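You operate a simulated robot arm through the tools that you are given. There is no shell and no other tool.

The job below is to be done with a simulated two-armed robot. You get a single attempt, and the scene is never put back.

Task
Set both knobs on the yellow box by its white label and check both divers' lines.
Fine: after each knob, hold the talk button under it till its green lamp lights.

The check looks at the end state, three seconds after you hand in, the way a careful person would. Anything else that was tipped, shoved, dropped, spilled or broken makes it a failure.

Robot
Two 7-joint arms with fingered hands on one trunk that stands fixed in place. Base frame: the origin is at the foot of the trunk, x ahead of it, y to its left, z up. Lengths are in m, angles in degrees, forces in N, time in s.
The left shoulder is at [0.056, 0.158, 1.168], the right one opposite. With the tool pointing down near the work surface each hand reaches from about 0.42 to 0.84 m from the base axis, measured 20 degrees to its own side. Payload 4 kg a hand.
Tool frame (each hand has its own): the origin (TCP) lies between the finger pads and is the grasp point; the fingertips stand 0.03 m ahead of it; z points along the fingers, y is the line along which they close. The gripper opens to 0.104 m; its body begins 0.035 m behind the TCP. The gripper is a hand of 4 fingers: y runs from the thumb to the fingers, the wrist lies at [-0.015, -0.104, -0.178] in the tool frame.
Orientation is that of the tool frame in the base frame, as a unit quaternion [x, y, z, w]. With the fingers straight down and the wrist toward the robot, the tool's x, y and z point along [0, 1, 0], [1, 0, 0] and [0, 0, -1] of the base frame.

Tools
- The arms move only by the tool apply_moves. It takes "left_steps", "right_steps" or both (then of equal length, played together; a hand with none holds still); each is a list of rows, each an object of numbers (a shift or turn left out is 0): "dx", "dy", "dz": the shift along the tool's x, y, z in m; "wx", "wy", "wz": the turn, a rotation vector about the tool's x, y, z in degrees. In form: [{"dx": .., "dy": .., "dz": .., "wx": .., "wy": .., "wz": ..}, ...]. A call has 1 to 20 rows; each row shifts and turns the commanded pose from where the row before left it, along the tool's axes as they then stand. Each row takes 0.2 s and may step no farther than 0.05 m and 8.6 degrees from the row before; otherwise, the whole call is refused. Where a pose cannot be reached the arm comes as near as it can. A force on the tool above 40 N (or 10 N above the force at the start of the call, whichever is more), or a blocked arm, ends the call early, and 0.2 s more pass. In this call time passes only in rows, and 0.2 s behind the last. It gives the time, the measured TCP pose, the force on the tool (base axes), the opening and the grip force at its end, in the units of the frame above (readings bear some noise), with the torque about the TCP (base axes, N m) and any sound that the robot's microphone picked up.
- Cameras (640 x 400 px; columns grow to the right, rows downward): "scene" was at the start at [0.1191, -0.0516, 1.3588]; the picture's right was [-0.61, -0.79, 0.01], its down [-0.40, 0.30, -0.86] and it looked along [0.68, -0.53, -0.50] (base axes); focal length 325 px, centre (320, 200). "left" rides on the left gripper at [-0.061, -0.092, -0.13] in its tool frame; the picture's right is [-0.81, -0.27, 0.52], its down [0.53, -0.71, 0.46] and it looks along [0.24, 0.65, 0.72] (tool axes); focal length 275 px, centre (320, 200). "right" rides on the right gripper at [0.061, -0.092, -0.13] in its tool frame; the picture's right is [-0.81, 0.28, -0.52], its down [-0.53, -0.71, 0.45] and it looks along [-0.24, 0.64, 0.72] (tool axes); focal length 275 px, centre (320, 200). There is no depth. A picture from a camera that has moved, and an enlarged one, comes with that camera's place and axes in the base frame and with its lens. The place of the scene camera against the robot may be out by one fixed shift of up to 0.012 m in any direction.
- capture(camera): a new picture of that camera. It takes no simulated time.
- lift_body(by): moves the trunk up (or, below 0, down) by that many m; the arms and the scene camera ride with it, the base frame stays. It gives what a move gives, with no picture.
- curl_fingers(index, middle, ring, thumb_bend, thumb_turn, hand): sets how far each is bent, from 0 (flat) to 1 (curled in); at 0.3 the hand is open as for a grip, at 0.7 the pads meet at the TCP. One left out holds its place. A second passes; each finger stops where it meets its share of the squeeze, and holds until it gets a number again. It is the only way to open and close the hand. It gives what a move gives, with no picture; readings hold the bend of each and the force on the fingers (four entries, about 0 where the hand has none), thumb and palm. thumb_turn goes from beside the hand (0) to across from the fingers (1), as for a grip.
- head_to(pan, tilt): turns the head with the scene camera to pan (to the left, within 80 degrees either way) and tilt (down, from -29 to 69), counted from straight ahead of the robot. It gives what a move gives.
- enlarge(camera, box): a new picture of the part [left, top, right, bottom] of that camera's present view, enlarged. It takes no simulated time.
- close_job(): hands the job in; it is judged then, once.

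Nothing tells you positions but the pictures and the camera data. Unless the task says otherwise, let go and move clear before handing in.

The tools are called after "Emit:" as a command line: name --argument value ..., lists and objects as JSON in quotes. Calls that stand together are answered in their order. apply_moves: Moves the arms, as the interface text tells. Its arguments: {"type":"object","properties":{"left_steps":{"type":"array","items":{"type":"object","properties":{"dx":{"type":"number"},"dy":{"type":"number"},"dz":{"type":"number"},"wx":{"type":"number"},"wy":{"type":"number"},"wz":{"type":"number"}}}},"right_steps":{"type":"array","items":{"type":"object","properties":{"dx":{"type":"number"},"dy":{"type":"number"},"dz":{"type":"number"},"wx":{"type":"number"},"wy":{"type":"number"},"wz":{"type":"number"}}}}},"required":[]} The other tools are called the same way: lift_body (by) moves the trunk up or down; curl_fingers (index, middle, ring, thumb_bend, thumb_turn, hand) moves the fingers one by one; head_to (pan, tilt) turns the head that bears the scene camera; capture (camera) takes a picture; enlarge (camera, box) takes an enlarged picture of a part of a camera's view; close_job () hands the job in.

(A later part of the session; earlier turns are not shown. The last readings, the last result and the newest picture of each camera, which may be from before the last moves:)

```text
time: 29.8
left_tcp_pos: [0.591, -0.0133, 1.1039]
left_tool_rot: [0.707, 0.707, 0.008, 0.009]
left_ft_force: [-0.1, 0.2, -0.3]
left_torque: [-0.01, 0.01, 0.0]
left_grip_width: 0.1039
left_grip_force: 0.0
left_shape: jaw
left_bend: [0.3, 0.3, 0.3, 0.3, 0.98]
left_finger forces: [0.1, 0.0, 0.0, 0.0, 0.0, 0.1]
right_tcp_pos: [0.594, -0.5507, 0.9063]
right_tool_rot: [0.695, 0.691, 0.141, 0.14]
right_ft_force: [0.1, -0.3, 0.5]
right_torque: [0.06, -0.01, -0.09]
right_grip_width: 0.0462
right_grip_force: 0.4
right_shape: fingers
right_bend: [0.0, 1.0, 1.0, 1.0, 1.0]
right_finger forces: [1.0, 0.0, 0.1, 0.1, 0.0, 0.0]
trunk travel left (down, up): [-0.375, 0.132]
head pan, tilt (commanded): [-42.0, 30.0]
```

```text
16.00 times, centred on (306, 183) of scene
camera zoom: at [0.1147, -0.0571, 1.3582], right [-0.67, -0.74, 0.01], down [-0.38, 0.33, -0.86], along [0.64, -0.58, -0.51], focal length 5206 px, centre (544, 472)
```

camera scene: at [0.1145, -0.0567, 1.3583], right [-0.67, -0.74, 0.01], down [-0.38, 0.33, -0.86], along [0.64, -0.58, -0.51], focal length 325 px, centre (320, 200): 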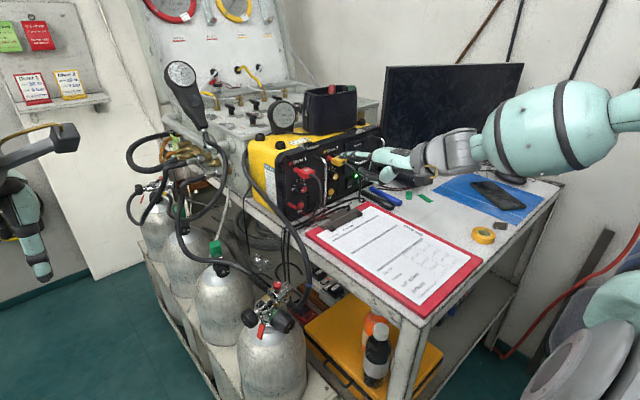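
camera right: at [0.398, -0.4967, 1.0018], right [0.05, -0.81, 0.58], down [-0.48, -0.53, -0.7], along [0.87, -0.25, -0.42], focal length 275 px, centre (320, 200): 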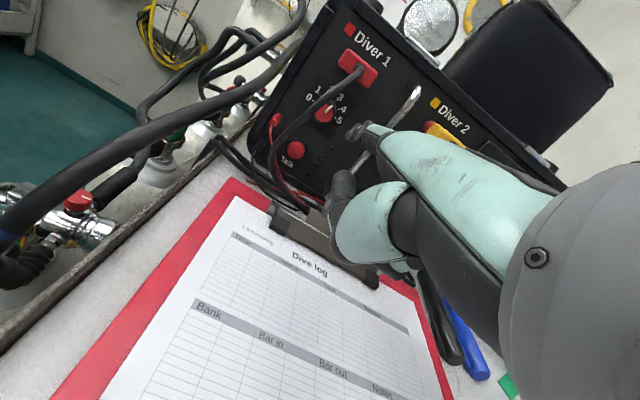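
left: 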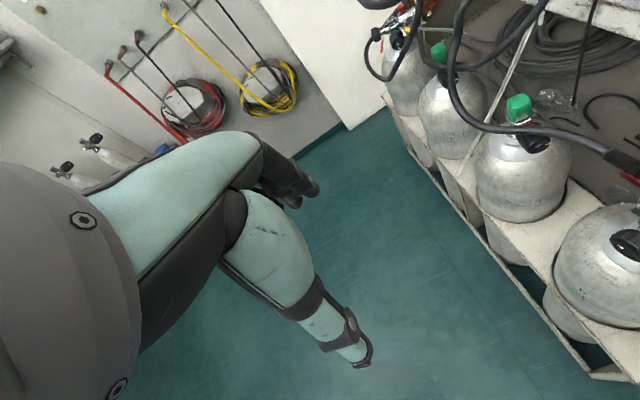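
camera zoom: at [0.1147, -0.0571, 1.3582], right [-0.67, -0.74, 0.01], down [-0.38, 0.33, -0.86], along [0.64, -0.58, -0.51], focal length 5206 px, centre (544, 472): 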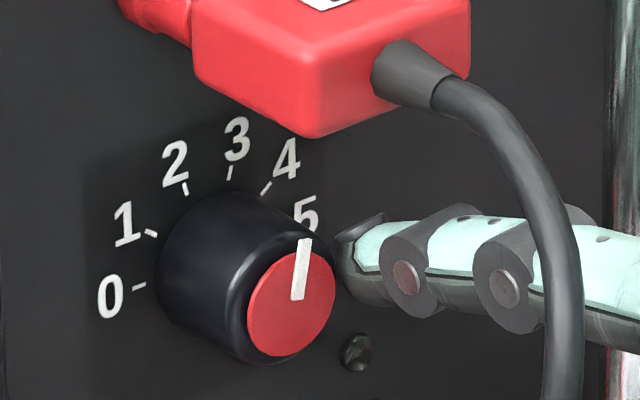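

Emit:
apply_moves --right_steps '[{"dx": 0.001, "dy": -0.0004, "dz": 0.0009}, {"dx": 0.0005, "dy": -0.0004, "dz": 0.0009}]'

Emit:
enlarge --camera "scene" --box '[294, 174, 318, 192]'

```text
time: 30.4
left_tcp_pos: [0.5915, -0.0147, 1.1043]
left_tool_rot: [0.707, 0.707, 0.009, 0.009]
left_ft_force: [-0.6, 1.0, 0.2]
left_torque: [-0.04, 0.0, 0.01]
left_grip_width: 0.1039
left_grip_force: 0.0
left_shape: jaw
left_bend: [0.3, 0.3, 0.3, 0.3, 0.98]
left_finger forces: [0.0, 0.1, 0.0, 0.1, 0.0, 0.0]
right_tcp_pos: [0.593, -0.5489, 0.9056]
right_tool_rot: [0.694, 0.692, 0.142, 0.139]
right_ft_force: [-0.7, -2.0, 0.4]
right_torque: [0.06, -0.11, -0.13]
right_grip_width: 0.0464
right_grip_force: 1.3
right_shape: fingers
right_bend: [0.0, 1.0, 1.0, 1.0, 1.0]
right_finger forces: [1.8, 0.0, 0.0, 0.0, 0.1, 0.0]
trunk travel left (down, up): [-0.375, 0.132]
head pan, tilt (commanded): [-42.0, 30.0]
```

```text
16.00 times, centred on (306, 183) of scene
camera zoom: at [0.1144, -0.0571, 1.3583], right [-0.67, -0.74, 0.01], down [-0.38, 0.33, -0.86], along [0.64, -0.58, -0.51], focal length 5206 px, centre (544, 472)
```

zoom: 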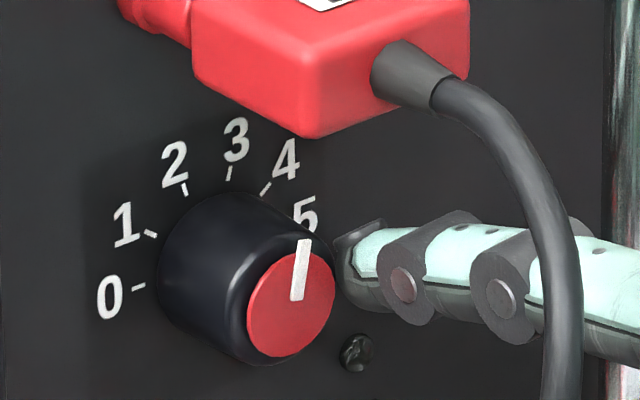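

Emit:
apply_moves --right_steps '[{"dx": 0.0003, "dy": -0.0004, "dz": 0.0009}, {"dx": 0.0003, "dy": -0.0004, "dz": 0.0009}]'

Emit:
enlarge --camera "scene" --box '[294, 174, 318, 192]'

```text
time: 31.0
left_tcp_pos: [0.591, -0.0134, 1.1048]
left_tool_rot: [0.707, 0.707, 0.009, 0.008]
left_ft_force: [0.2, 0.0, -0.3]
left_torque: [0.0, 0.03, 0.02]
left_grip_width: 0.1042
left_grip_force: 0.1
left_shape: jaw
left_bend: [0.3, 0.3, 0.3, 0.3, 0.98]
left_finger forces: [0.0, 0.0, 0.0, 0.0, 0.0, 0.0]
right_tcp_pos: [0.5927, -0.5479, 0.9024]
right_tool_rot: [0.695, 0.691, 0.141, 0.139]
right_ft_force: [-0.6, -2.2, 1.9]
right_torque: [0.15, -0.07, -0.18]
right_grip_width: 0.0466
right_grip_force: 0.8
right_shape: fingers
right_bend: [0.0, 1.0, 1.0, 1.0, 1.0]
right_finger forces: [2.2, 0.0, 0.0, 0.0, 0.0, 0.0]
trunk travel left (down, up): [-0.375, 0.132]
head pan, tilt (commanded): [-42.0, 30.0]
```

```text
16.00 times, centred on (306, 183) of scene
camera zoom: at [0.1145, -0.0572, 1.3582], right [-0.67, -0.74, 0.01], down [-0.38, 0.34, -0.86], along [0.64, -0.58, -0.51], focal length 5206 px, centre (544, 472)
```

zoom: 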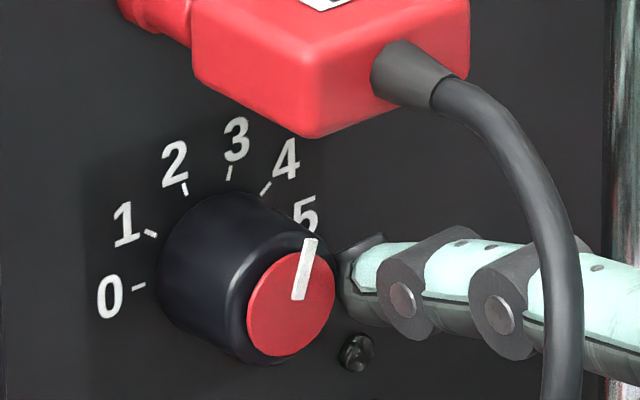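

The pointer is about 2° short of 3. One tiny nudge, then I'll retract and verify.

Emit:
apply_moves --right_steps '[{"dx": 0.0001, "dy": -0.00035, "dz": 0.0008}]'

Emit:
enlarge --camera "scene" --box '[294, 174, 318, 192]'

```text
time: 31.4
left_tcp_pos: [0.5915, -0.0142, 1.1029]
left_tool_rot: [0.707, 0.707, 0.009, 0.008]
left_ft_force: [-0.3, -0.4, 0.5]
left_torque: [-0.01, -0.02, -0.04]
left_grip_width: 0.1039
left_grip_force: 0.1
left_shape: jaw
left_bend: [0.3, 0.3, 0.3, 0.3, 0.98]
left_finger forces: [0.0, 0.0, 0.0, 0.1, 0.1, 0.0]
right_tcp_pos: [0.5937, -0.5481, 0.9025]
right_tool_rot: [0.694, 0.692, 0.142, 0.139]
right_ft_force: [-0.2, -2.9, -0.3]
right_torque: [0.08, -0.1, -0.17]
right_grip_width: 0.0463
right_grip_force: 1.3
right_shape: fingers
right_bend: [0.0, 1.0, 1.0, 1.0, 1.0]
right_finger forces: [1.8, 0.1, 0.0, 0.0, 0.0, 0.0]
trunk travel left (down, up): [-0.375, 0.132]
head pan, tilt (commanded): [-42.0, 30.0]
```

```text
16.00 times, centred on (306, 183) of scene
camera zoom: at [0.1145, -0.0571, 1.3583], right [-0.67, -0.74, 0.01], down [-0.38, 0.33, -0.86], along [0.64, -0.58, -0.51], focal length 5206 px, centre (544, 472)
```

zoom: 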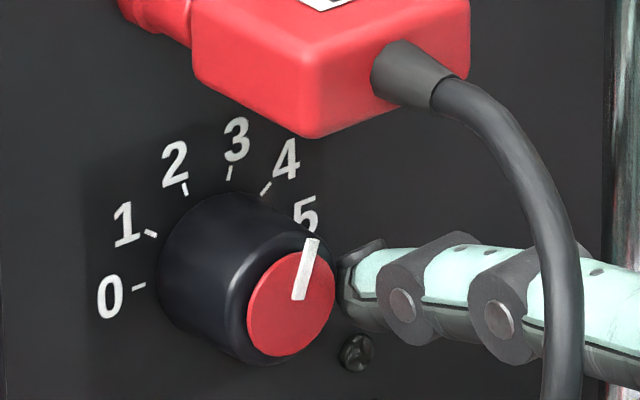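

The pointer reads about 18°, right on 3. Backing off to the right and out, then I'll check it from both cameras.

Emit:
apply_moves --right_steps '[{"dx": -0.005}, {"dx": -0.006}, {"dy": -0.0152, "dz": -0.0064}, {"dy": -0.0152, "dz": -0.0064}, {"dy": -0.0152, "dz": -0.0064}, {"dy": -0.0152, "dz": -0.0064}]'

Emit:
enlarge --camera "scene" --box '[294, 174, 318, 192]'

Emit:
enlarge --camera "right" --box '[294, 64, 358, 112]'

Emit:
capture --camera "right"

```text
time: 32.8
left_tcp_pos: [0.5911, -0.0137, 1.1039]
left_tool_rot: [0.707, 0.707, 0.009, 0.009]
left_ft_force: [-0.9, -0.8, 0.2]
left_torque: [-0.01, 0.0, -0.03]
left_grip_width: 0.104
left_grip_force: 0.0
left_shape: jaw
left_bend: [0.3, 0.3, 0.3, 0.3, 0.98]
left_finger forces: [0.0, 0.0, 0.1, 0.0, 0.1, 0.1]
right_tcp_pos: [0.5293, -0.5578, 0.9009]
right_tool_rot: [0.695, 0.691, 0.142, 0.14]
right_ft_force: [-1.2, 0.6, 0.3]
right_torque: [0.0, -0.05, 0.01]
right_grip_width: 0.0459
right_grip_force: 0.1
right_shape: fingers
right_bend: [0.0, 1.0, 1.0, 1.0, 1.0]
right_finger forces: [0.0, 0.1, 0.0, 0.1, 0.1, 0.1]
trunk travel left (down, up): [-0.375, 0.132]
head pan, tilt (commanded): [-42.0, 30.0]
```

```text
16.00 times, centred on (306, 183) of scene
camera zoom: at [0.1137, -0.0569, 1.3583], right [-0.67, -0.74, 0.01], down [-0.38, 0.33, -0.86], along [0.64, -0.58, -0.51], focal length 5206 px, centre (544, 472)
```

zoom: 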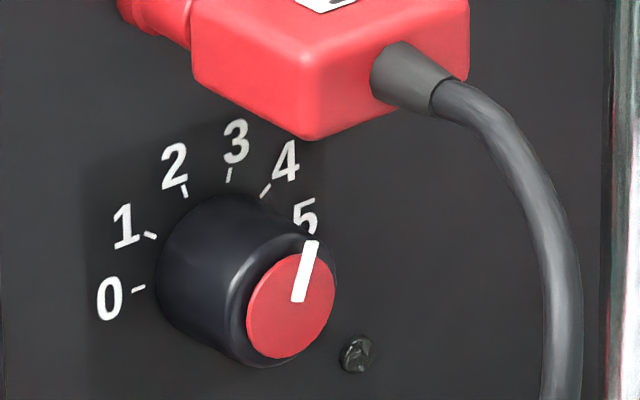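

```text
8.33 times, centred on (326, 88) of right
camera zoom: at [0.3936, -0.4968, 0.9879], right [0.05, -0.81, 0.58], down [-0.48, -0.53, -0.7], along [0.87, -0.25, -0.42], focal length 2294 px, centre (270, 1133)
```

zoom: 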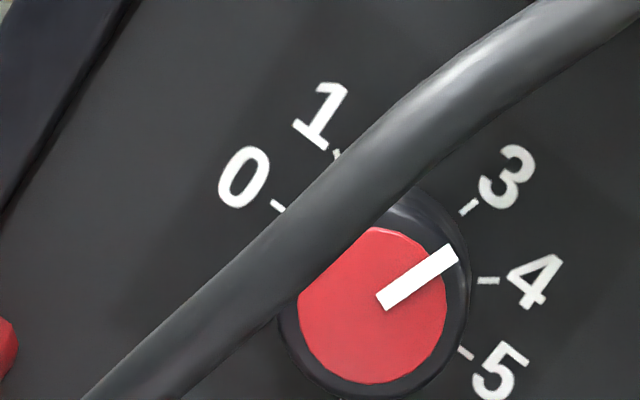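

```text
taken
camera right: at [0.3936, -0.4968, 0.9879], right [0.05, -0.81, 0.58], down [-0.48, -0.53, -0.7], along [0.87, -0.25, -0.42], focal length 275 px, centre (320, 200)
```

right: 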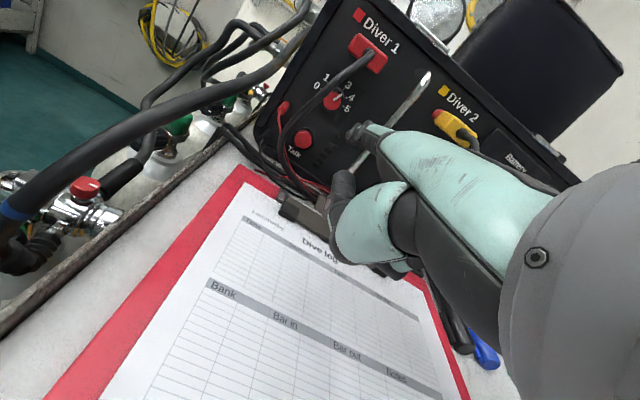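

Both views confirm knob 1 at 3 (18–20°). Next is Talk 1, so I'll look at its button and the clear space around it.

Emit:
enlarge --camera "right" --box '[260, 90, 380, 190]'

Emit:
enlarge --camera "scene" --box '[285, 175, 345, 225]'

```text
4.00 times, centred on (320, 140) of right
camera zoom: at [0.3936, -0.4968, 0.9879], right [0.05, -0.81, 0.58], down [-0.48, -0.53, -0.7], along [0.87, -0.25, -0.42], focal length 1101 px, centre (320, 440)
```

zoom: 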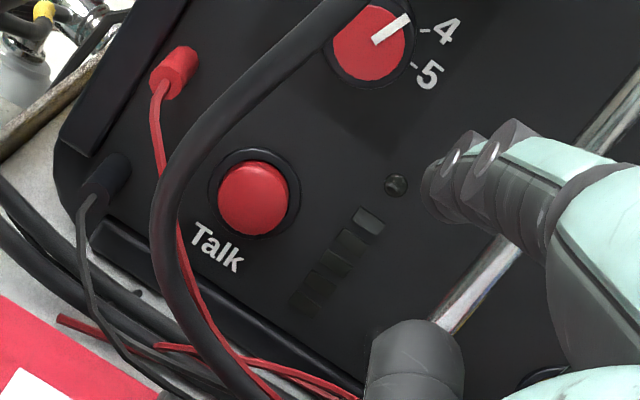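

```text
8.00 times, centred on (315, 200) of scene
camera zoom: at [0.1137, -0.0569, 1.3583], right [-0.67, -0.74, 0.01], down [-0.38, 0.33, -0.86], along [0.64, -0.58, -0.51], focal length 2603 px, centre (360, 200)
```

zoom: 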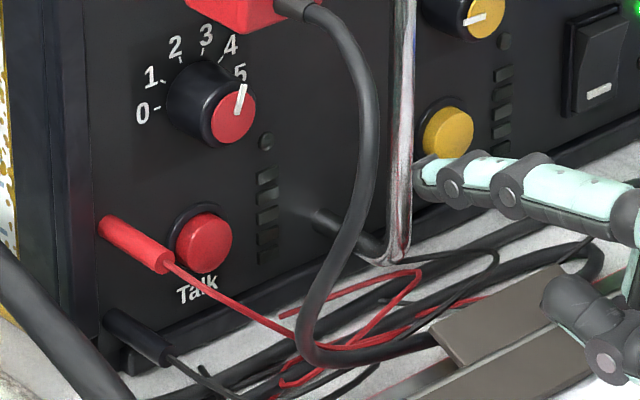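

Talk 1 is at about (0.687, -0.520, 0.898), and the cable swings to its lower left. I'll bend the index slightly (0.1) and yaw the hand about 15° so it comes from the right, clear of that cable.

Emit:
curl_fingers --hand "right" --index 0.1

Emit:
apply_moves --right_steps '[{"wy": 1.95, "wz": -4.6}, {"wy": 1.95, "wz": -4.6}, {"wy": 1.95, "wz": -4.6}]'

Emit:
capture --camera "right"

Emit:
enlarge --camera "scene" --box '[280, 140, 400, 240]'

```text
time: 33.8
left_tcp_pos: [0.5913, -0.0132, 1.1029]
left_tool_rot: [0.707, 0.707, 0.009, 0.009]
left_ft_force: [0.6, 0.0, -0.8]
left_torque: [0.02, 0.03, 0.02]
left_grip_width: 0.1043
left_grip_force: 0.0
left_shape: jaw
left_bend: [0.3, 0.3, 0.3, 0.3, 0.98]
left_finger forces: [0.1, 0.0, 0.1, 0.0, 0.0, 0.1]
right_tcp_pos: [0.5292, -0.5576, 0.9011]
right_tool_rot: [0.695, 0.691, 0.142, 0.14]
right_ft_force: [-0.3, -0.3, -0.2]
right_torque: [0.03, 0.0, -0.01]
right_grip_width: 0.0385
right_grip_force: 0.0
right_shape: fingers
right_bend: [0.1, 1.0, 1.0, 1.0, 1.0]
right_finger forces: [0.0, 0.1, 0.1, 0.0, 0.0, 0.1]
trunk travel left (down, up): [-0.375, 0.132]
head pan, tilt (commanded): [-42.0, 30.0]
```

```text
time: 34.6
left_tcp_pos: [0.5934, -0.0134, 1.1037]
left_tool_rot: [0.707, 0.707, 0.008, 0.009]
left_ft_force: [0.1, -0.4, 0.2]
left_torque: [0.01, 0.04, 0.0]
left_grip_width: 0.1041
left_grip_force: 0.1
left_shape: jaw
left_bend: [0.3, 0.3, 0.3, 0.3, 0.98]
left_finger forces: [0.1, 0.0, 0.0, 0.0, 0.0, 0.0]
right_tcp_pos: [0.5288, -0.5569, 0.903]
right_tool_rot: [0.599, 0.776, 0.158, 0.119]
right_ft_force: [0.1, -0.2, 0.5]
right_torque: [0.03, 0.0, 0.01]
right_grip_width: 0.0384
right_grip_force: 0.2
right_shape: fingers
right_bend: [0.1, 1.0, 1.0, 1.0, 1.0]
right_finger forces: [0.0, 0.0, 0.0, 0.0, 0.1, 0.0]
trunk travel left (down, up): [-0.375, 0.132]
head pan, tilt (commanded): [-42.0, 30.0]
```

```text
taken
camera right: at [0.3824, -0.534, 0.9886], right [0.26, -0.77, 0.58], down [-0.33, -0.63, -0.7], along [0.91, -0.01, -0.42], focal length 275 px, centre (320, 200)
```

right: 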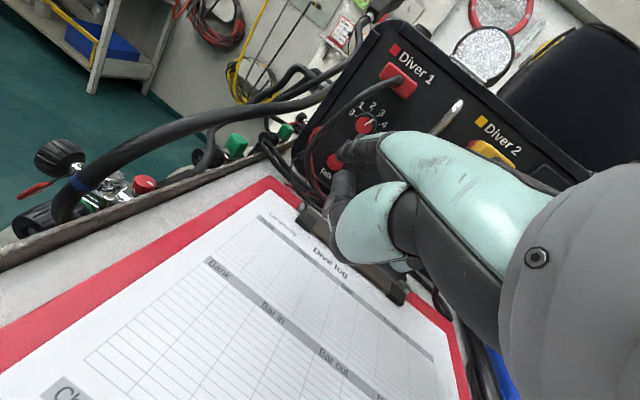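

```text
4.00 times, centred on (340, 190) of scene
camera zoom: at [0.115, -0.057, 1.3582], right [-0.67, -0.74, 0.01], down [-0.38, 0.33, -0.86], along [0.64, -0.58, -0.51], focal length 1302 px, centre (240, 240)
```

zoom: 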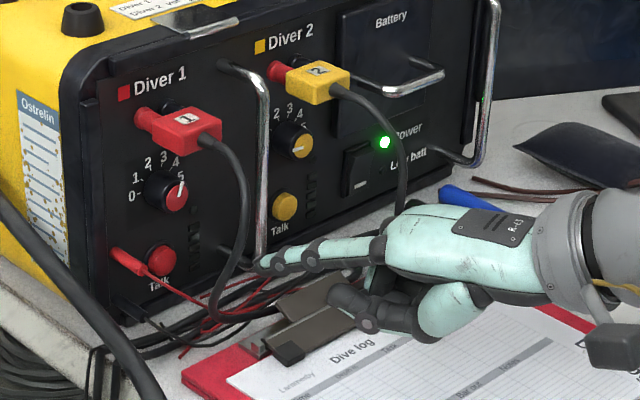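

Emit:
enlarge --camera "right" --box '[290, 90, 410, 210]'

Emit:
enlarge --camera "scene" --box '[300, 180, 360, 230]'

```text
3.33 times, centred on (350, 150) of right
camera zoom: at [0.3824, -0.534, 0.9886], right [0.26, -0.77, 0.58], down [-0.33, -0.63, -0.7], along [0.91, -0.01, -0.42], focal length 918 px, centre (220, 367)
```

zoom: 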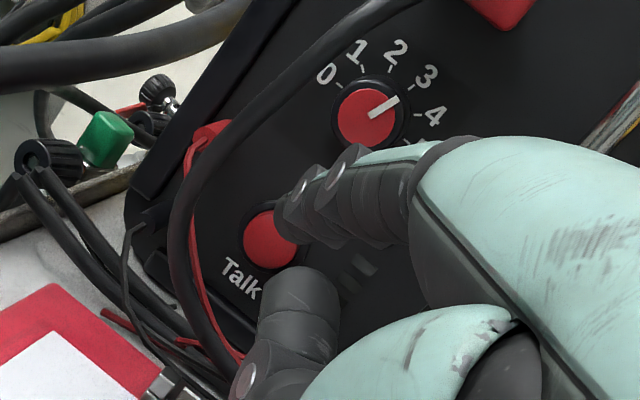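

```text
8.00 times, centred on (330, 205) of scene
camera zoom: at [0.115, -0.057, 1.3582], right [-0.67, -0.74, 0.01], down [-0.38, 0.33, -0.86], along [0.64, -0.58, -0.51], focal length 2603 px, centre (240, 160)
```

zoom: 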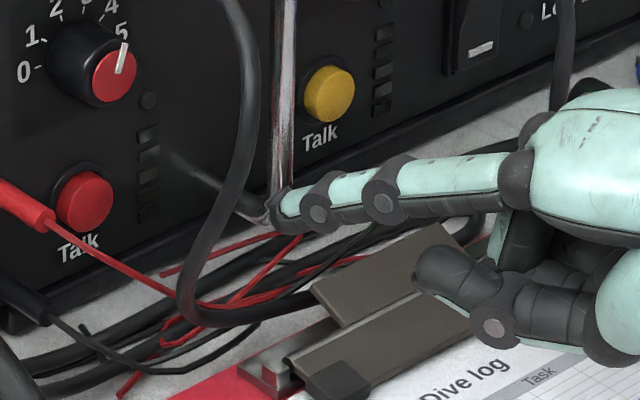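

The geometry agrees from both cameras. The clipboard's clip lies below the hand, so I want its height before lowering.

Emit:
enlarge --camera "right" --box '[280, 190, 440, 310]'

Emit:
enlarge --camera "scene" --box '[320, 190, 400, 240]'

Emit:
enlarge --camera "left" --box '[480, 0, 640, 200]'

```text
3.33 times, centred on (360, 250) of right
camera zoom: at [0.3824, -0.534, 0.9886], right [0.26, -0.77, 0.58], down [-0.33, -0.63, -0.7], along [0.91, -0.01, -0.42], focal length 918 px, centre (187, 33)
```

zoom: 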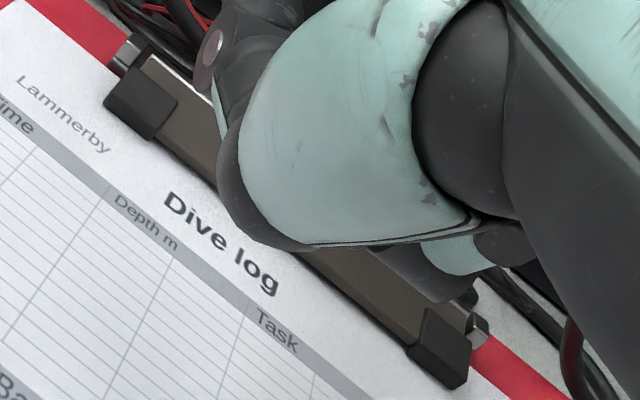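

```text
8.00 times, centred on (360, 215) of scene
camera zoom: at [0.115, -0.057, 1.3582], right [-0.67, -0.74, 0.01], down [-0.38, 0.33, -0.86], along [0.64, -0.58, -0.51], focal length 2603 px, centre (0, 80)
```

zoom: 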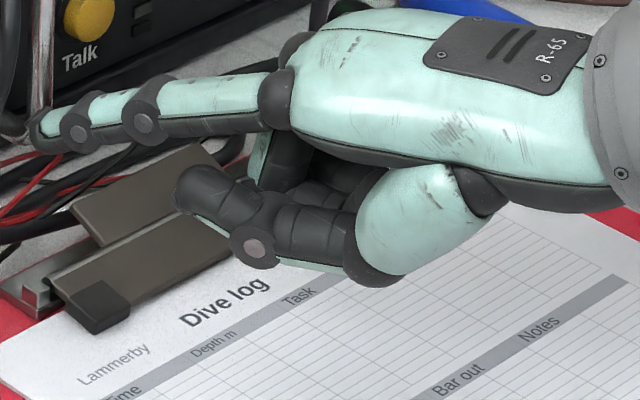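

```text
2.00 times, centred on (560, 100) of left
camera zoom: at [0.4967, -0.0741, 1.2329], right [-0.26, -0.81, -0.52], down [-0.7, 0.53, -0.47], along [0.66, 0.24, -0.71], focal length 551 px, centre (-160, 400)
```

zoom: 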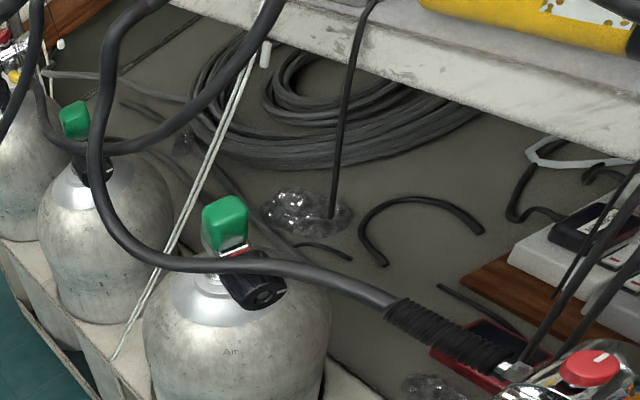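

The clip's lever rises to about z=0.888 right under the hand. I'll bend the index to 0.25 so the hand stays higher, then approach Talk 1 in front.

Emit:
curl_fingers --hand "right" --index 0.25

Emit:
apply_moves --right_steps '[{"dx": -0.00196, "dy": 0.0124, "dz": 0.0065}, {"dx": -0.00196, "dy": 0.0124, "dz": 0.0065}, {"dx": -0.00196, "dy": 0.0124, "dz": 0.0065}, {"dx": -0.00196, "dy": 0.0124, "dz": 0.0065}]'

Emit:
enlarge --camera "right" --box '[290, 90, 410, 210]'

Emit:
enlarge --camera "scene" --box '[300, 175, 380, 235]'

```text
time: 35.6
left_tcp_pos: [0.5917, -0.0152, 1.1038]
left_tool_rot: [0.707, 0.707, 0.008, 0.009]
left_ft_force: [-0.5, 0.4, -0.2]
left_torque: [0.02, 0.02, 0.0]
left_grip_width: 0.1037
left_grip_force: 0.0
left_shape: jaw
left_bend: [0.3, 0.3, 0.3, 0.3, 0.98]
left_finger forces: [0.1, 0.1, 0.0, 0.0, 0.2, 0.0]
right_tcp_pos: [0.5288, -0.5587, 0.9026]
right_tool_rot: [0.599, 0.776, 0.158, 0.121]
right_ft_force: [0.1, -0.6, 0.8]
right_torque: [0.0, -0.02, 0.01]
right_grip_width: 0.0302
right_grip_force: 0.2
right_shape: fingers
right_bend: [0.25, 1.0, 1.0, 1.0, 1.0]
right_finger forces: [0.0, 0.0, 0.0, 0.0, 0.0, 0.0]
trunk travel left (down, up): [-0.375, 0.132]
head pan, tilt (commanded): [-42.0, 30.0]
```

```text
time: 36.6
left_tcp_pos: [0.5922, -0.0147, 1.1034]
left_tool_rot: [0.707, 0.707, 0.008, 0.009]
left_ft_force: [0.8, -0.6, 0.5]
left_torque: [-0.02, 0.06, 0.03]
left_grip_width: 0.104
left_grip_force: 0.1
left_shape: jaw
left_bend: [0.3, 0.3, 0.3, 0.3, 0.98]
left_finger forces: [0.0, 0.1, 0.0, 0.0, 0.1, 0.0]
right_tcp_pos: [0.5842, -0.5524, 0.8987]
right_tool_rot: [0.598, 0.776, 0.158, 0.12]
right_ft_force: [0.4, -0.6, -0.3]
right_torque: [0.0, 0.01, 0.04]
right_grip_width: 0.0298
right_grip_force: 0.0
right_shape: fingers
right_bend: [0.25, 1.0, 1.0, 1.0, 1.0]
right_finger forces: [0.0, 0.0, 0.1, 0.0, 0.0, 0.0]
trunk travel left (down, up): [-0.375, 0.132]
head pan, tilt (commanded): [-42.0, 30.0]
```

```text
3.33 times, centred on (350, 150) of right
camera zoom: at [0.438, -0.5276, 0.9848], right [0.26, -0.77, 0.58], down [-0.33, -0.64, -0.7], along [0.91, -0.01, -0.42], focal length 918 px, centre (220, 367)
```

zoom: 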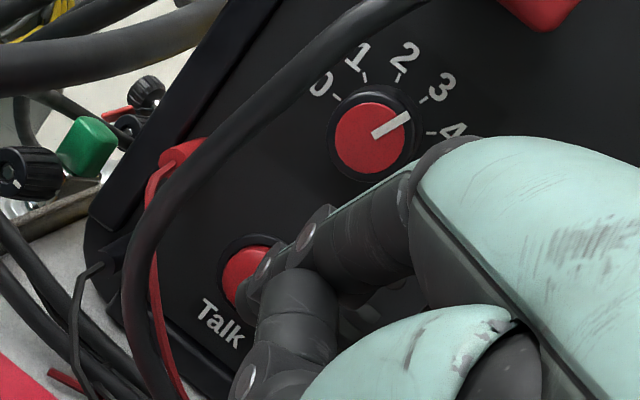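

```text
6.67 times, centred on (340, 205) of scene
camera zoom: at [0.1155, -0.0568, 1.3582], right [-0.67, -0.74, 0.01], down [-0.38, 0.33, -0.86], along [0.64, -0.58, -0.51], focal length 2169 px, centre (187, 167)
```

zoom: 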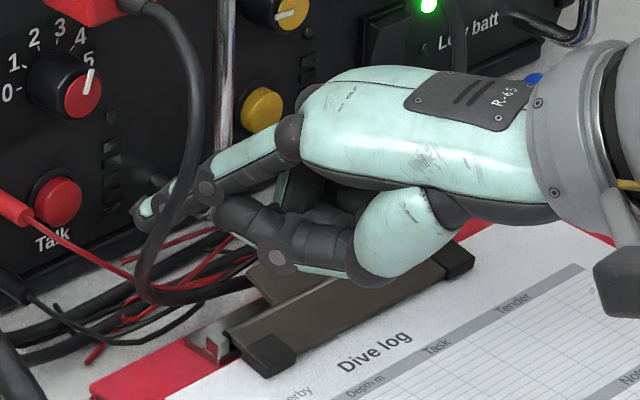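

The finger passes right of the cable and lines up with the red button. I'll advance to just short of it.

Emit:
apply_moves --right_steps '[{"dx": -0.0012, "dy": 0.008, "dz": 0.0055}, {"dx": -0.0012, "dy": 0.008, "dz": 0.0055}, {"dx": -0.0012, "dy": 0.008, "dz": 0.0055}]'

Emit:
enlarge --camera "right" --box '[290, 120, 410, 210]'

Emit:
enlarge --camera "scene" --box '[290, 180, 370, 235]'

```text
time: 37.4
left_tcp_pos: [0.592, -0.0142, 1.1043]
left_tool_rot: [0.707, 0.707, 0.008, 0.009]
left_ft_force: [0.4, -0.3, -0.4]
left_torque: [0.0, 0.01, -0.01]
left_grip_width: 0.1041
left_grip_force: 0.0
left_shape: jaw
left_bend: [0.3, 0.3, 0.3, 0.3, 0.98]
left_finger forces: [0.0, 0.0, 0.0, 0.0, 0.0, 0.0]
right_tcp_pos: [0.6117, -0.547, 0.8922]
right_tool_rot: [0.599, 0.776, 0.157, 0.12]
right_ft_force: [0.6, -0.1, 0.2]
right_torque: [-0.03, -0.01, 0.0]
right_grip_width: 0.0298
right_grip_force: 0.1
right_shape: fingers
right_bend: [0.25, 1.0, 1.0, 1.0, 1.0]
right_finger forces: [0.1, 0.0, 0.0, 0.1, 0.0, 0.0]
trunk travel left (down, up): [-0.375, 0.132]
head pan, tilt (commanded): [-42.0, 30.0]
```

```text
4.44 times, centred on (350, 165) of right
camera zoom: at [0.4651, -0.5242, 0.9781], right [0.26, -0.77, 0.58], down [-0.33, -0.64, -0.7], along [0.91, -0.01, -0.42], focal length 1224 px, centre (187, 356)
```

zoom: 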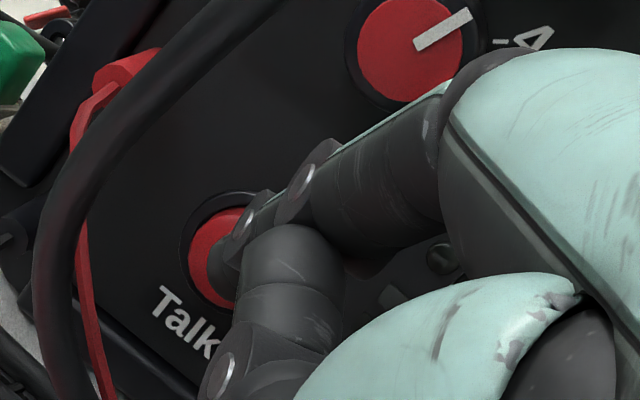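

```text
7.27 times, centred on (330, 208) of scene
camera zoom: at [0.1149, -0.0568, 1.3582], right [-0.67, -0.74, 0.01], down [-0.38, 0.33, -0.86], along [0.64, -0.58, -0.51], focal length 2366 px, centre (247, 146)
```

zoom: 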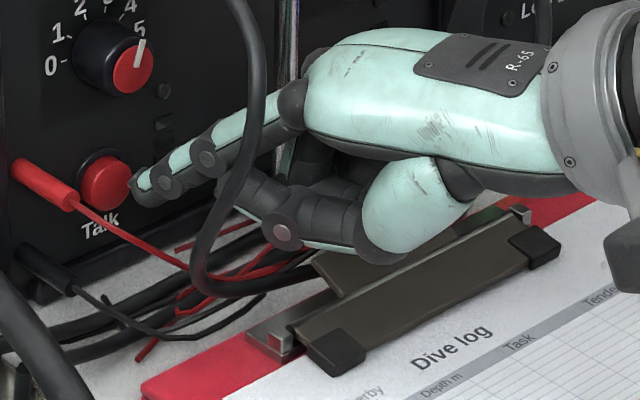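

The tip is right in front of Talk 1. I'll press forward slowly and watch the force and the lamp.

Emit:
apply_moves --right_steps '[{"dx": -0.00075, "dy": 0.0027, "dz": 0.0011}, {"dx": -0.00075, "dy": 0.0027, "dz": 0.0011}]'

Emit:
enlarge --camera "scene" --box '[290, 175, 350, 220]'

```text
time: 38.0
left_tcp_pos: [0.5918, -0.0129, 1.1024]
left_tool_rot: [0.708, 0.706, 0.009, 0.009]
left_ft_force: [-0.2, 1.0, -0.7]
left_torque: [0.03, -0.05, -0.01]
left_grip_width: 0.1039
left_grip_force: 0.0
left_shape: jaw
left_bend: [0.3, 0.3, 0.3, 0.3, 0.98]
left_finger forces: [0.0, 0.0, 0.1, 0.0, 0.0, 0.0]
right_tcp_pos: [0.618, -0.5494, 0.8925]
right_tool_rot: [0.599, 0.776, 0.159, 0.119]
right_ft_force: [-0.6, 0.3, 0.3]
right_torque: [0.0, -0.02, 0.01]
right_grip_width: 0.0298
right_grip_force: 0.0
right_shape: fingers
right_bend: [0.25, 1.0, 1.0, 1.0, 1.0]
right_finger forces: [0.1, 0.0, 0.0, 0.1, 0.0, 0.0]
trunk travel left (down, up): [-0.375, 0.132]
head pan, tilt (commanded): [-42.0, 30.0]
```

```text
8.89 times, centred on (320, 198) of scene
camera zoom: at [0.115, -0.0569, 1.3582], right [-0.67, -0.74, 0.01], down [-0.38, 0.33, -0.86], along [0.64, -0.58, -0.51], focal length 2892 px, centre (320, 222)
```

zoom: 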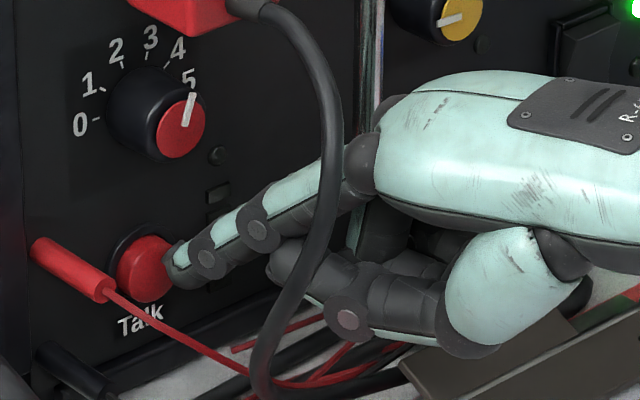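

Emit:
apply_moves --right_steps '[{"dx": 0.0025, "dy": 0.0006, "dz": 0.0002}, {"dx": 0.0025, "dy": 0.0006, "dz": 0.0002}, {"dx": -0.0006, "dy": 0.0023, "dz": 0.001}]'

Emit:
enlarge --camera "scene" --box '[290, 175, 350, 220]'

Emit:
enlarge --camera "right" --box '[290, 120, 410, 210]'

```text
time: 38.8
left_tcp_pos: [0.5918, -0.0153, 1.1037]
left_tool_rot: [0.707, 0.707, 0.009, 0.009]
left_ft_force: [0.1, -0.4, -0.4]
left_torque: [0.01, -0.01, -0.04]
left_grip_width: 0.104
left_grip_force: 0.0
left_shape: jaw
left_bend: [0.3, 0.3, 0.3, 0.3, 0.98]
left_finger forces: [0.1, 0.0, 0.1, 0.1, 0.0, 0.0]
right_tcp_pos: [0.6204, -0.5432, 0.8929]
right_tool_rot: [0.598, 0.776, 0.159, 0.119]
right_ft_force: [0.6, -0.1, 0.3]
right_torque: [0.01, -0.01, -0.05]
right_grip_width: 0.03
right_grip_force: 0.0
right_shape: fingers
right_bend: [0.25, 1.0, 1.0, 1.0, 1.0]
right_finger forces: [0.0, 0.0, 0.0, 0.0, 0.0, 0.0]
trunk travel left (down, up): [-0.375, 0.132]
head pan, tilt (commanded): [-42.0, 30.0]
```

```text
8.89 times, centred on (320, 198) of scene
camera zoom: at [0.1149, -0.0568, 1.3582], right [-0.67, -0.74, 0.01], down [-0.38, 0.33, -0.86], along [0.64, -0.58, -0.51], focal length 2892 px, centre (320, 222)
```

zoom: 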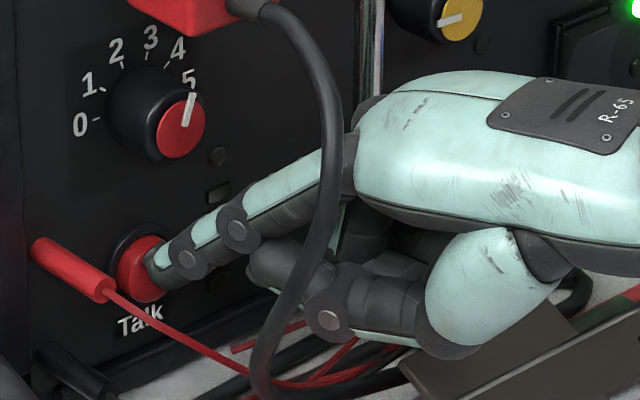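

```text
4.44 times, centred on (350, 165) of right
camera zoom: at [0.4741, -0.5193, 0.9786], right [0.26, -0.77, 0.58], down [-0.33, -0.63, -0.7], along [0.91, -0.01, -0.42], focal length 1224 px, centre (187, 356)
```

zoom: 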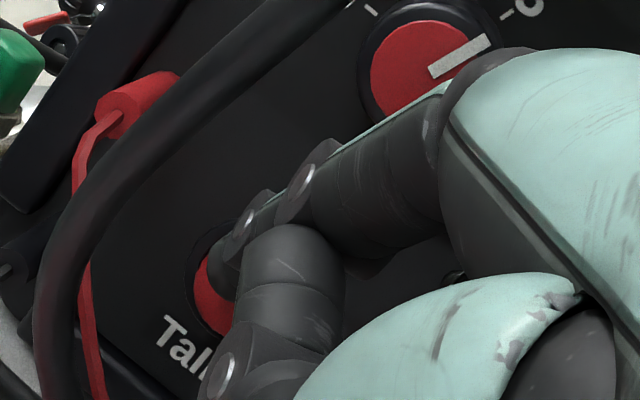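

Emit:
apply_moves --right_steps '[{"dx": -0.0005, "dy": 0.0018, "dz": 0.0008}, {"dx": -0.0005, "dy": 0.0018, "dz": 0.0008}]'

Emit:
enlarge --camera "scene" --box '[290, 175, 350, 220]'

```text
time: 39.4
left_tcp_pos: [0.5909, -0.0134, 1.1034]
left_tool_rot: [0.707, 0.707, 0.009, 0.009]
left_ft_force: [0.2, -0.3, -0.1]
left_torque: [0.03, 0.0, -0.02]
left_grip_width: 0.104
left_grip_force: 0.1
left_shape: jaw
left_bend: [0.3, 0.3, 0.3, 0.3, 0.98]
left_finger forces: [0.0, 0.0, 0.0, 0.0, 0.0, 0.0]
right_tcp_pos: [0.6241, -0.5432, 0.8916]
right_tool_rot: [0.598, 0.776, 0.158, 0.12]
right_ft_force: [-1.5, -1.0, 0.8]
right_torque: [0.02, -0.05, 0.05]
right_grip_width: 0.0296
right_grip_force: 1.2
right_shape: fingers
right_bend: [0.25, 1.0, 1.0, 1.0, 1.0]
right_finger forces: [1.9, 0.1, 0.0, 0.1, 0.0, 0.0]
trunk travel left (down, up): [-0.375, 0.132]
head pan, tilt (commanded): [-42.0, 30.0]
heard: click
```

```text
8.89 times, centred on (320, 198) of scene
camera zoom: at [0.1144, -0.0568, 1.3583], right [-0.67, -0.74, 0.01], down [-0.38, 0.33, -0.86], along [0.64, -0.58, -0.51], focal length 2892 px, centre (320, 222)
```

zoom: 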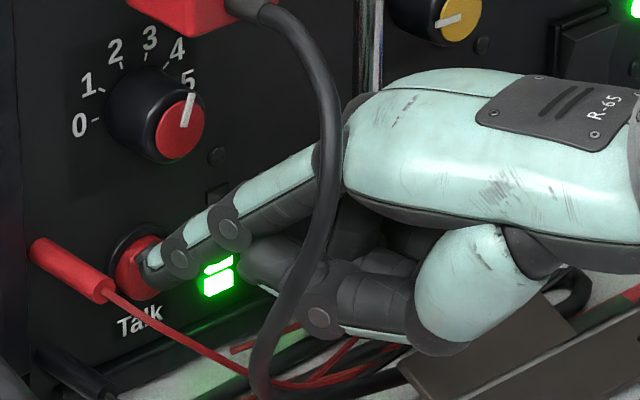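

Heard a click, and the level bars came on, so the button is pressed. I'll hold it and watch for the round lamp.

Emit:
apply_moves --right_steps '[{"dx": -0.0001, "dy": 0.0005, "dz": 0.0002}, {}, {}, {}, {}]'

Emit:
enlarge --camera "scene" --box '[290, 175, 350, 220]'

```text
time: 40.6
left_tcp_pos: [0.5915, -0.0141, 1.1045]
left_tool_rot: [0.707, 0.707, 0.009, 0.008]
left_ft_force: [0.0, 0.3, -0.3]
left_torque: [-0.01, 0.02, 0.0]
left_grip_width: 0.104
left_grip_force: 0.1
left_shape: jaw
left_bend: [0.3, 0.3, 0.3, 0.3, 0.98]
left_finger forces: [0.1, 0.0, 0.0, 0.1, 0.0, 0.0]
right_tcp_pos: [0.6254, -0.5438, 0.892]
right_tool_rot: [0.599, 0.776, 0.158, 0.121]
right_ft_force: [-2.8, -0.5, 0.8]
right_torque: [0.04, -0.04, 0.05]
right_grip_width: 0.0296
right_grip_force: 0.8
right_shape: fingers
right_bend: [0.25, 1.0, 1.0, 1.0, 1.0]
right_finger forces: [2.0, 0.1, 0.1, 0.1, 0.1, 0.1]
trunk travel left (down, up): [-0.375, 0.132]
head pan, tilt (commanded): [-42.0, 30.0]
```

```text
8.89 times, centred on (320, 198) of scene
camera zoom: at [0.1143, -0.0568, 1.3583], right [-0.67, -0.74, 0.01], down [-0.38, 0.33, -0.86], along [0.64, -0.58, -0.51], focal length 2892 px, centre (320, 222)
```

zoom: 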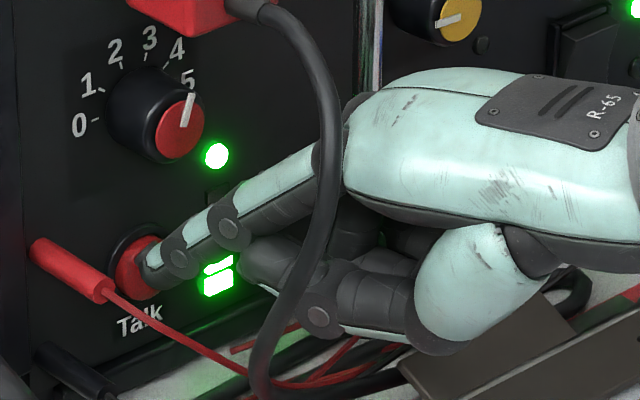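

Diver 1's round green lamp is lit. I'll release and retreat back along the approach line, then verify.

Emit:
apply_moves --right_steps '[{"dy": -0.0092, "dz": -0.0039}, {"dy": -0.0103, "dz": -0.0065}, {"dy": -0.0103, "dz": -0.0065}, {"dy": -0.0103, "dz": -0.0065}, {"dy": -0.0103, "dz": -0.0065}, {"dy": -0.0103, "dz": -0.0065}]'

Emit:
enlarge --camera "scene" --box '[280, 140, 380, 220]'

Emit:
capture --camera "right"

```text
time: 42.0
left_tcp_pos: [0.5916, -0.0138, 1.1039]
left_tool_rot: [0.707, 0.707, 0.01, 0.008]
left_ft_force: [0.0, 0.7, 0.4]
left_torque: [-0.01, -0.02, 0.01]
left_grip_width: 0.1041
left_grip_force: 0.1
left_shape: jaw
left_bend: [0.3, 0.3, 0.3, 0.3, 0.98]
left_finger forces: [0.1, 0.1, 0.0, 0.1, 0.1, 0.1]
right_tcp_pos: [0.5562, -0.5616, 0.9002]
right_tool_rot: [0.599, 0.776, 0.158, 0.12]
right_ft_force: [-0.3, -0.3, 0.0]
right_torque: [-0.03, 0.0, 0.05]
right_grip_width: 0.0301
right_grip_force: 0.1
right_shape: fingers
right_bend: [0.25, 1.0, 1.0, 1.0, 1.0]
right_finger forces: [0.1, 0.0, 0.0, 0.0, 0.0, 0.1]
trunk travel left (down, up): [-0.375, 0.132]
head pan, tilt (commanded): [-42.0, 30.0]
```

```text
5.00 times, centred on (330, 180) of scene
camera zoom: at [0.1143, -0.057, 1.3583], right [-0.67, -0.74, 0.01], down [-0.38, 0.33, -0.86], along [0.64, -0.58, -0.51], focal length 1627 px, centre (270, 300)
```

zoom: 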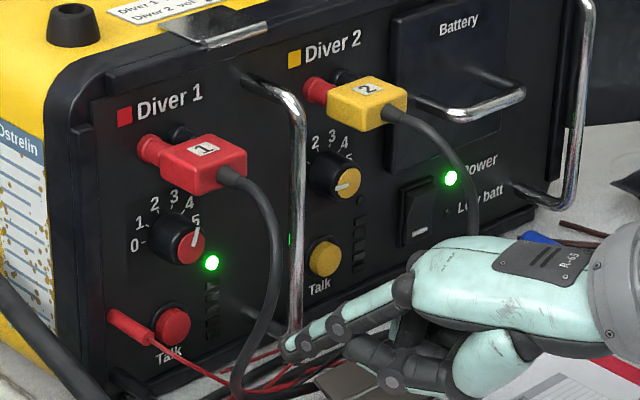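

```text
taken
camera right: at [0.4099, -0.5372, 0.9866], right [0.26, -0.77, 0.58], down [-0.33, -0.63, -0.7], along [0.91, -0.01, -0.42], focal length 275 px, centre (320, 200)
```

right: 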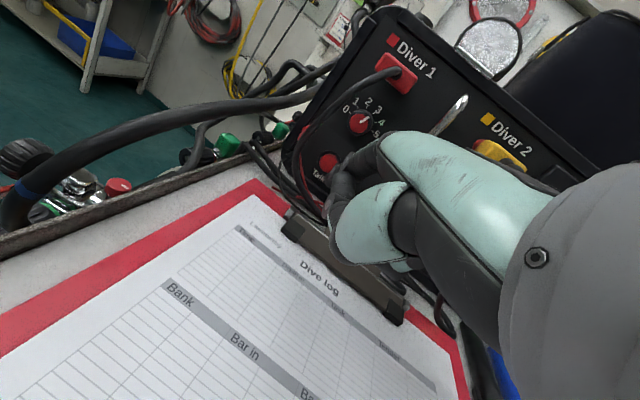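

Diver 1 is done: knob at 3 and its lamp stays lit. For knob 2 I'll use the ring finger, so the hand stays between the two cables, working on knob 2's left side and stroking upward. I'll back off, change fingers and turn the hand.

Emit:
apply_moves --right_steps '[{"dx": 0.0007, "dy": -0.0069, "dz": -0.0165}, {"dx": 0.0007, "dy": -0.0069, "dz": -0.0165}, {"dx": 0.0007, "dy": -0.0069, "dz": -0.0165}, {"dx": 0.0007, "dy": -0.0069, "dz": -0.0165}, {"wy": -1.95, "wz": 4.6}, {"wy": -1.95, "wz": 4.6}, {"wy": -1.95, "wz": 4.6}, {"wy": -1.95, "wz": 4.6}, {"wy": -1.56, "wz": 3.7}]'

Emit:
curl_fingers --hand "right" --index 1.0 --ring 0.0

Emit:
capture --camera "right"

Emit:
enlarge --camera "scene" --box '[280, 110, 440, 230]'

```text
time: 44.0
left_tcp_pos: [0.5906, -0.0137, 1.1037]
left_tool_rot: [0.707, 0.707, 0.009, 0.008]
left_ft_force: [0.5, 0.7, -1.0]
left_torque: [-0.01, -0.01, -0.03]
left_grip_width: 0.1039
left_grip_force: 0.0
left_shape: jaw
left_bend: [0.3, 0.3, 0.3, 0.3, 0.98]
left_finger forces: [0.1, 0.0, 0.0, 0.0, 0.0, 0.0]
right_tcp_pos: [0.5068, -0.571, 0.9518]
right_tool_rot: [0.747, 0.634, 0.13, 0.15]
right_ft_force: [0.3, 0.4, 0.9]
right_torque: [-0.03, 0.0, -0.02]
right_grip_width: 0.0299
right_grip_force: 0.1
right_shape: fingers
right_bend: [0.25, 1.0, 1.0, 1.0, 1.0]
right_finger forces: [0.0, 0.0, 0.0, 0.0, 0.0, 0.0]
trunk travel left (down, up): [-0.375, 0.132]
head pan, tilt (commanded): [-42.0, 30.0]
```

```text
time: 45.0
left_tcp_pos: [0.5917, -0.0131, 1.104]
left_tool_rot: [0.707, 0.707, 0.009, 0.008]
left_ft_force: [-0.2, 0.2, -0.1]
left_torque: [0.05, 0.01, 0.01]
left_grip_width: 0.1042
left_grip_force: 0.1
left_shape: jaw
left_bend: [0.3, 0.3, 0.3, 0.3, 0.98]
left_finger forces: [0.0, 0.1, 0.0, 0.0, 0.0, 0.0]
right_tcp_pos: [0.5071, -0.5721, 0.9527]
right_tool_rot: [0.748, 0.634, 0.129, 0.15]
right_ft_force: [-0.3, 0.0, 0.2]
right_torque: [0.0, 0.01, -0.04]
right_grip_width: 0.0086
right_grip_force: 0.1
right_shape: fingers
right_bend: [0.86, 1.0, 0.0, 1.0, 1.0]
right_finger forces: [0.0, 0.1, 0.1, 0.1, 0.1, 0.0]
trunk travel left (down, up): [-0.375, 0.132]
head pan, tilt (commanded): [-42.0, 30.0]
```

```text
taken
camera right: at [0.3827, -0.4903, 1.0381], right [-0.08, -0.81, 0.58], down [-0.56, -0.45, -0.7], along [0.82, -0.38, -0.42], focal length 275 px, centre (320, 200)
```

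right: 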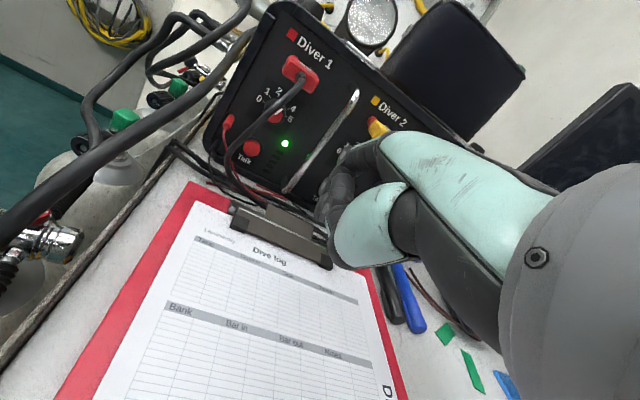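

```text
3.33 times, centred on (360, 170) of scene
camera zoom: at [0.1146, -0.0569, 1.3582], right [-0.67, -0.74, 0.01], down [-0.38, 0.33, -0.86], along [0.64, -0.58, -0.51], focal length 1085 px, centre (187, 300)
```

zoom: 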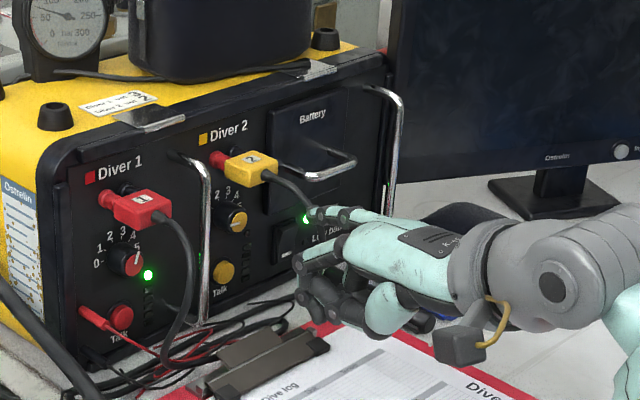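

The index stopped against the tucked thumb. I'll open the thumb, curl the index fully, then tuck the thumb again over it.

Emit:
curl_fingers --hand "right" --thumb_bend 0.4 --index 0.8

Emit:
curl_fingers --hand "right" --index 1.0

Emit:
curl_fingers --hand "right" --thumb_bend 1.0

Emit:
enlarge --camera "scene" --box '[330, 140, 430, 220]'

Emit:
enlarge --camera "right" --box '[300, 80, 440, 190]'

```text
time: 46.0
left_tcp_pos: [0.5915, -0.0135, 1.1042]
left_tool_rot: [0.707, 0.707, 0.009, 0.008]
left_ft_force: [0.5, 0.8, 0.3]
left_torque: [0.0, 0.0, 0.03]
left_grip_width: 0.1041
left_grip_force: 0.0
left_shape: jaw
left_bend: [0.3, 0.3, 0.3, 0.3, 0.98]
left_finger forces: [0.0, 0.1, 0.0, 0.1, 0.0, 0.0]
right_tcp_pos: [0.5067, -0.5723, 0.9513]
right_tool_rot: [0.747, 0.635, 0.129, 0.149]
right_ft_force: [-0.6, 0.6, 0.1]
right_torque: [0.02, -0.01, -0.01]
right_grip_width: 0.0246
right_grip_force: 0.1
right_shape: fingers
right_bend: [0.8, 1.0, 0.0, 0.4, 0.99]
right_finger forces: [0.0, 0.1, 0.0, 0.1, 0.0, 0.1]
trunk travel left (down, up): [-0.375, 0.132]
head pan, tilt (commanded): [-42.0, 30.0]
```

```text
time: 47.0
left_tcp_pos: [0.5913, -0.0141, 1.1034]
left_tool_rot: [0.707, 0.707, 0.008, 0.009]
left_ft_force: [-0.7, -0.3, 0.1]
left_torque: [0.03, -0.03, -0.05]
left_grip_width: 0.1042
left_grip_force: 0.1
left_shape: jaw
left_bend: [0.3, 0.3, 0.3, 0.3, 0.98]
left_finger forces: [0.1, 0.1, 0.0, 0.1, 0.1, 0.0]
right_tcp_pos: [0.5065, -0.5717, 0.9517]
right_tool_rot: [0.748, 0.635, 0.127, 0.149]
right_ft_force: [-0.3, -0.7, -0.3]
right_torque: [-0.02, -0.02, 0.02]
right_grip_width: 0.0601
right_grip_force: 0.2
right_shape: fingers
right_bend: [1.0, 1.0, 0.0, 0.4, 0.99]
right_finger forces: [0.0, 0.1, 0.0, 0.0, 0.0, 0.1]
trunk travel left (down, up): [-0.375, 0.132]
head pan, tilt (commanded): [-42.0, 30.0]
```

```text
time: 48.0
left_tcp_pos: [0.5908, -0.014, 1.104]
left_tool_rot: [0.707, 0.707, 0.009, 0.009]
left_ft_force: [0.1, -0.1, -0.1]
left_torque: [0.01, 0.02, 0.03]
left_grip_width: 0.1042
left_grip_force: 0.2
left_shape: jaw
left_bend: [0.3, 0.3, 0.3, 0.3, 0.98]
left_finger forces: [0.0, 0.1, 0.0, 0.0, 0.0, 0.1]
right_tcp_pos: [0.5057, -0.5731, 0.9515]
right_tool_rot: [0.748, 0.634, 0.129, 0.149]
right_ft_force: [-1.0, 0.7, -0.6]
right_torque: [0.03, -0.01, -0.02]
right_grip_width: 0.0324
right_grip_force: 0.1
right_shape: fingers
right_bend: [1.0, 1.0, 0.0, 0.92, 1.0]
right_finger forces: [0.1, 0.0, 0.0, 0.0, 0.1, 0.0]
trunk travel left (down, up): [-0.375, 0.132]
head pan, tilt (commanded): [-42.0, 30.0]
```

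```text
5.00 times, centred on (380, 180) of scene
camera zoom: at [0.1146, -0.0569, 1.3582], right [-0.67, -0.74, 0.01], down [-0.38, 0.33, -0.86], along [0.64, -0.58, -0.51], focal length 1627 px, centre (20, 300)
```

zoom: 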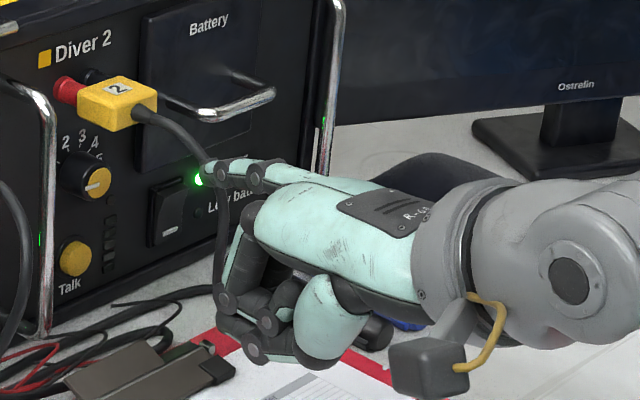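

```text
3.64 times, centred on (370, 135) of right
camera zoom: at [0.3828, -0.4903, 1.0381], right [-0.08, -0.81, 0.58], down [-0.56, -0.45, -0.7], along [0.82, -0.38, -0.42], focal length 1001 px, centre (138, 436)
```

zoom: 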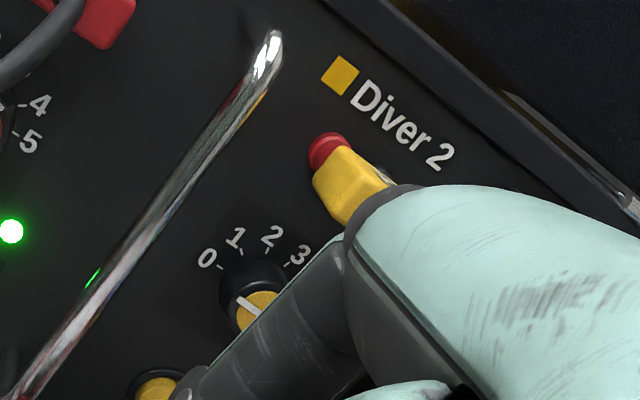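

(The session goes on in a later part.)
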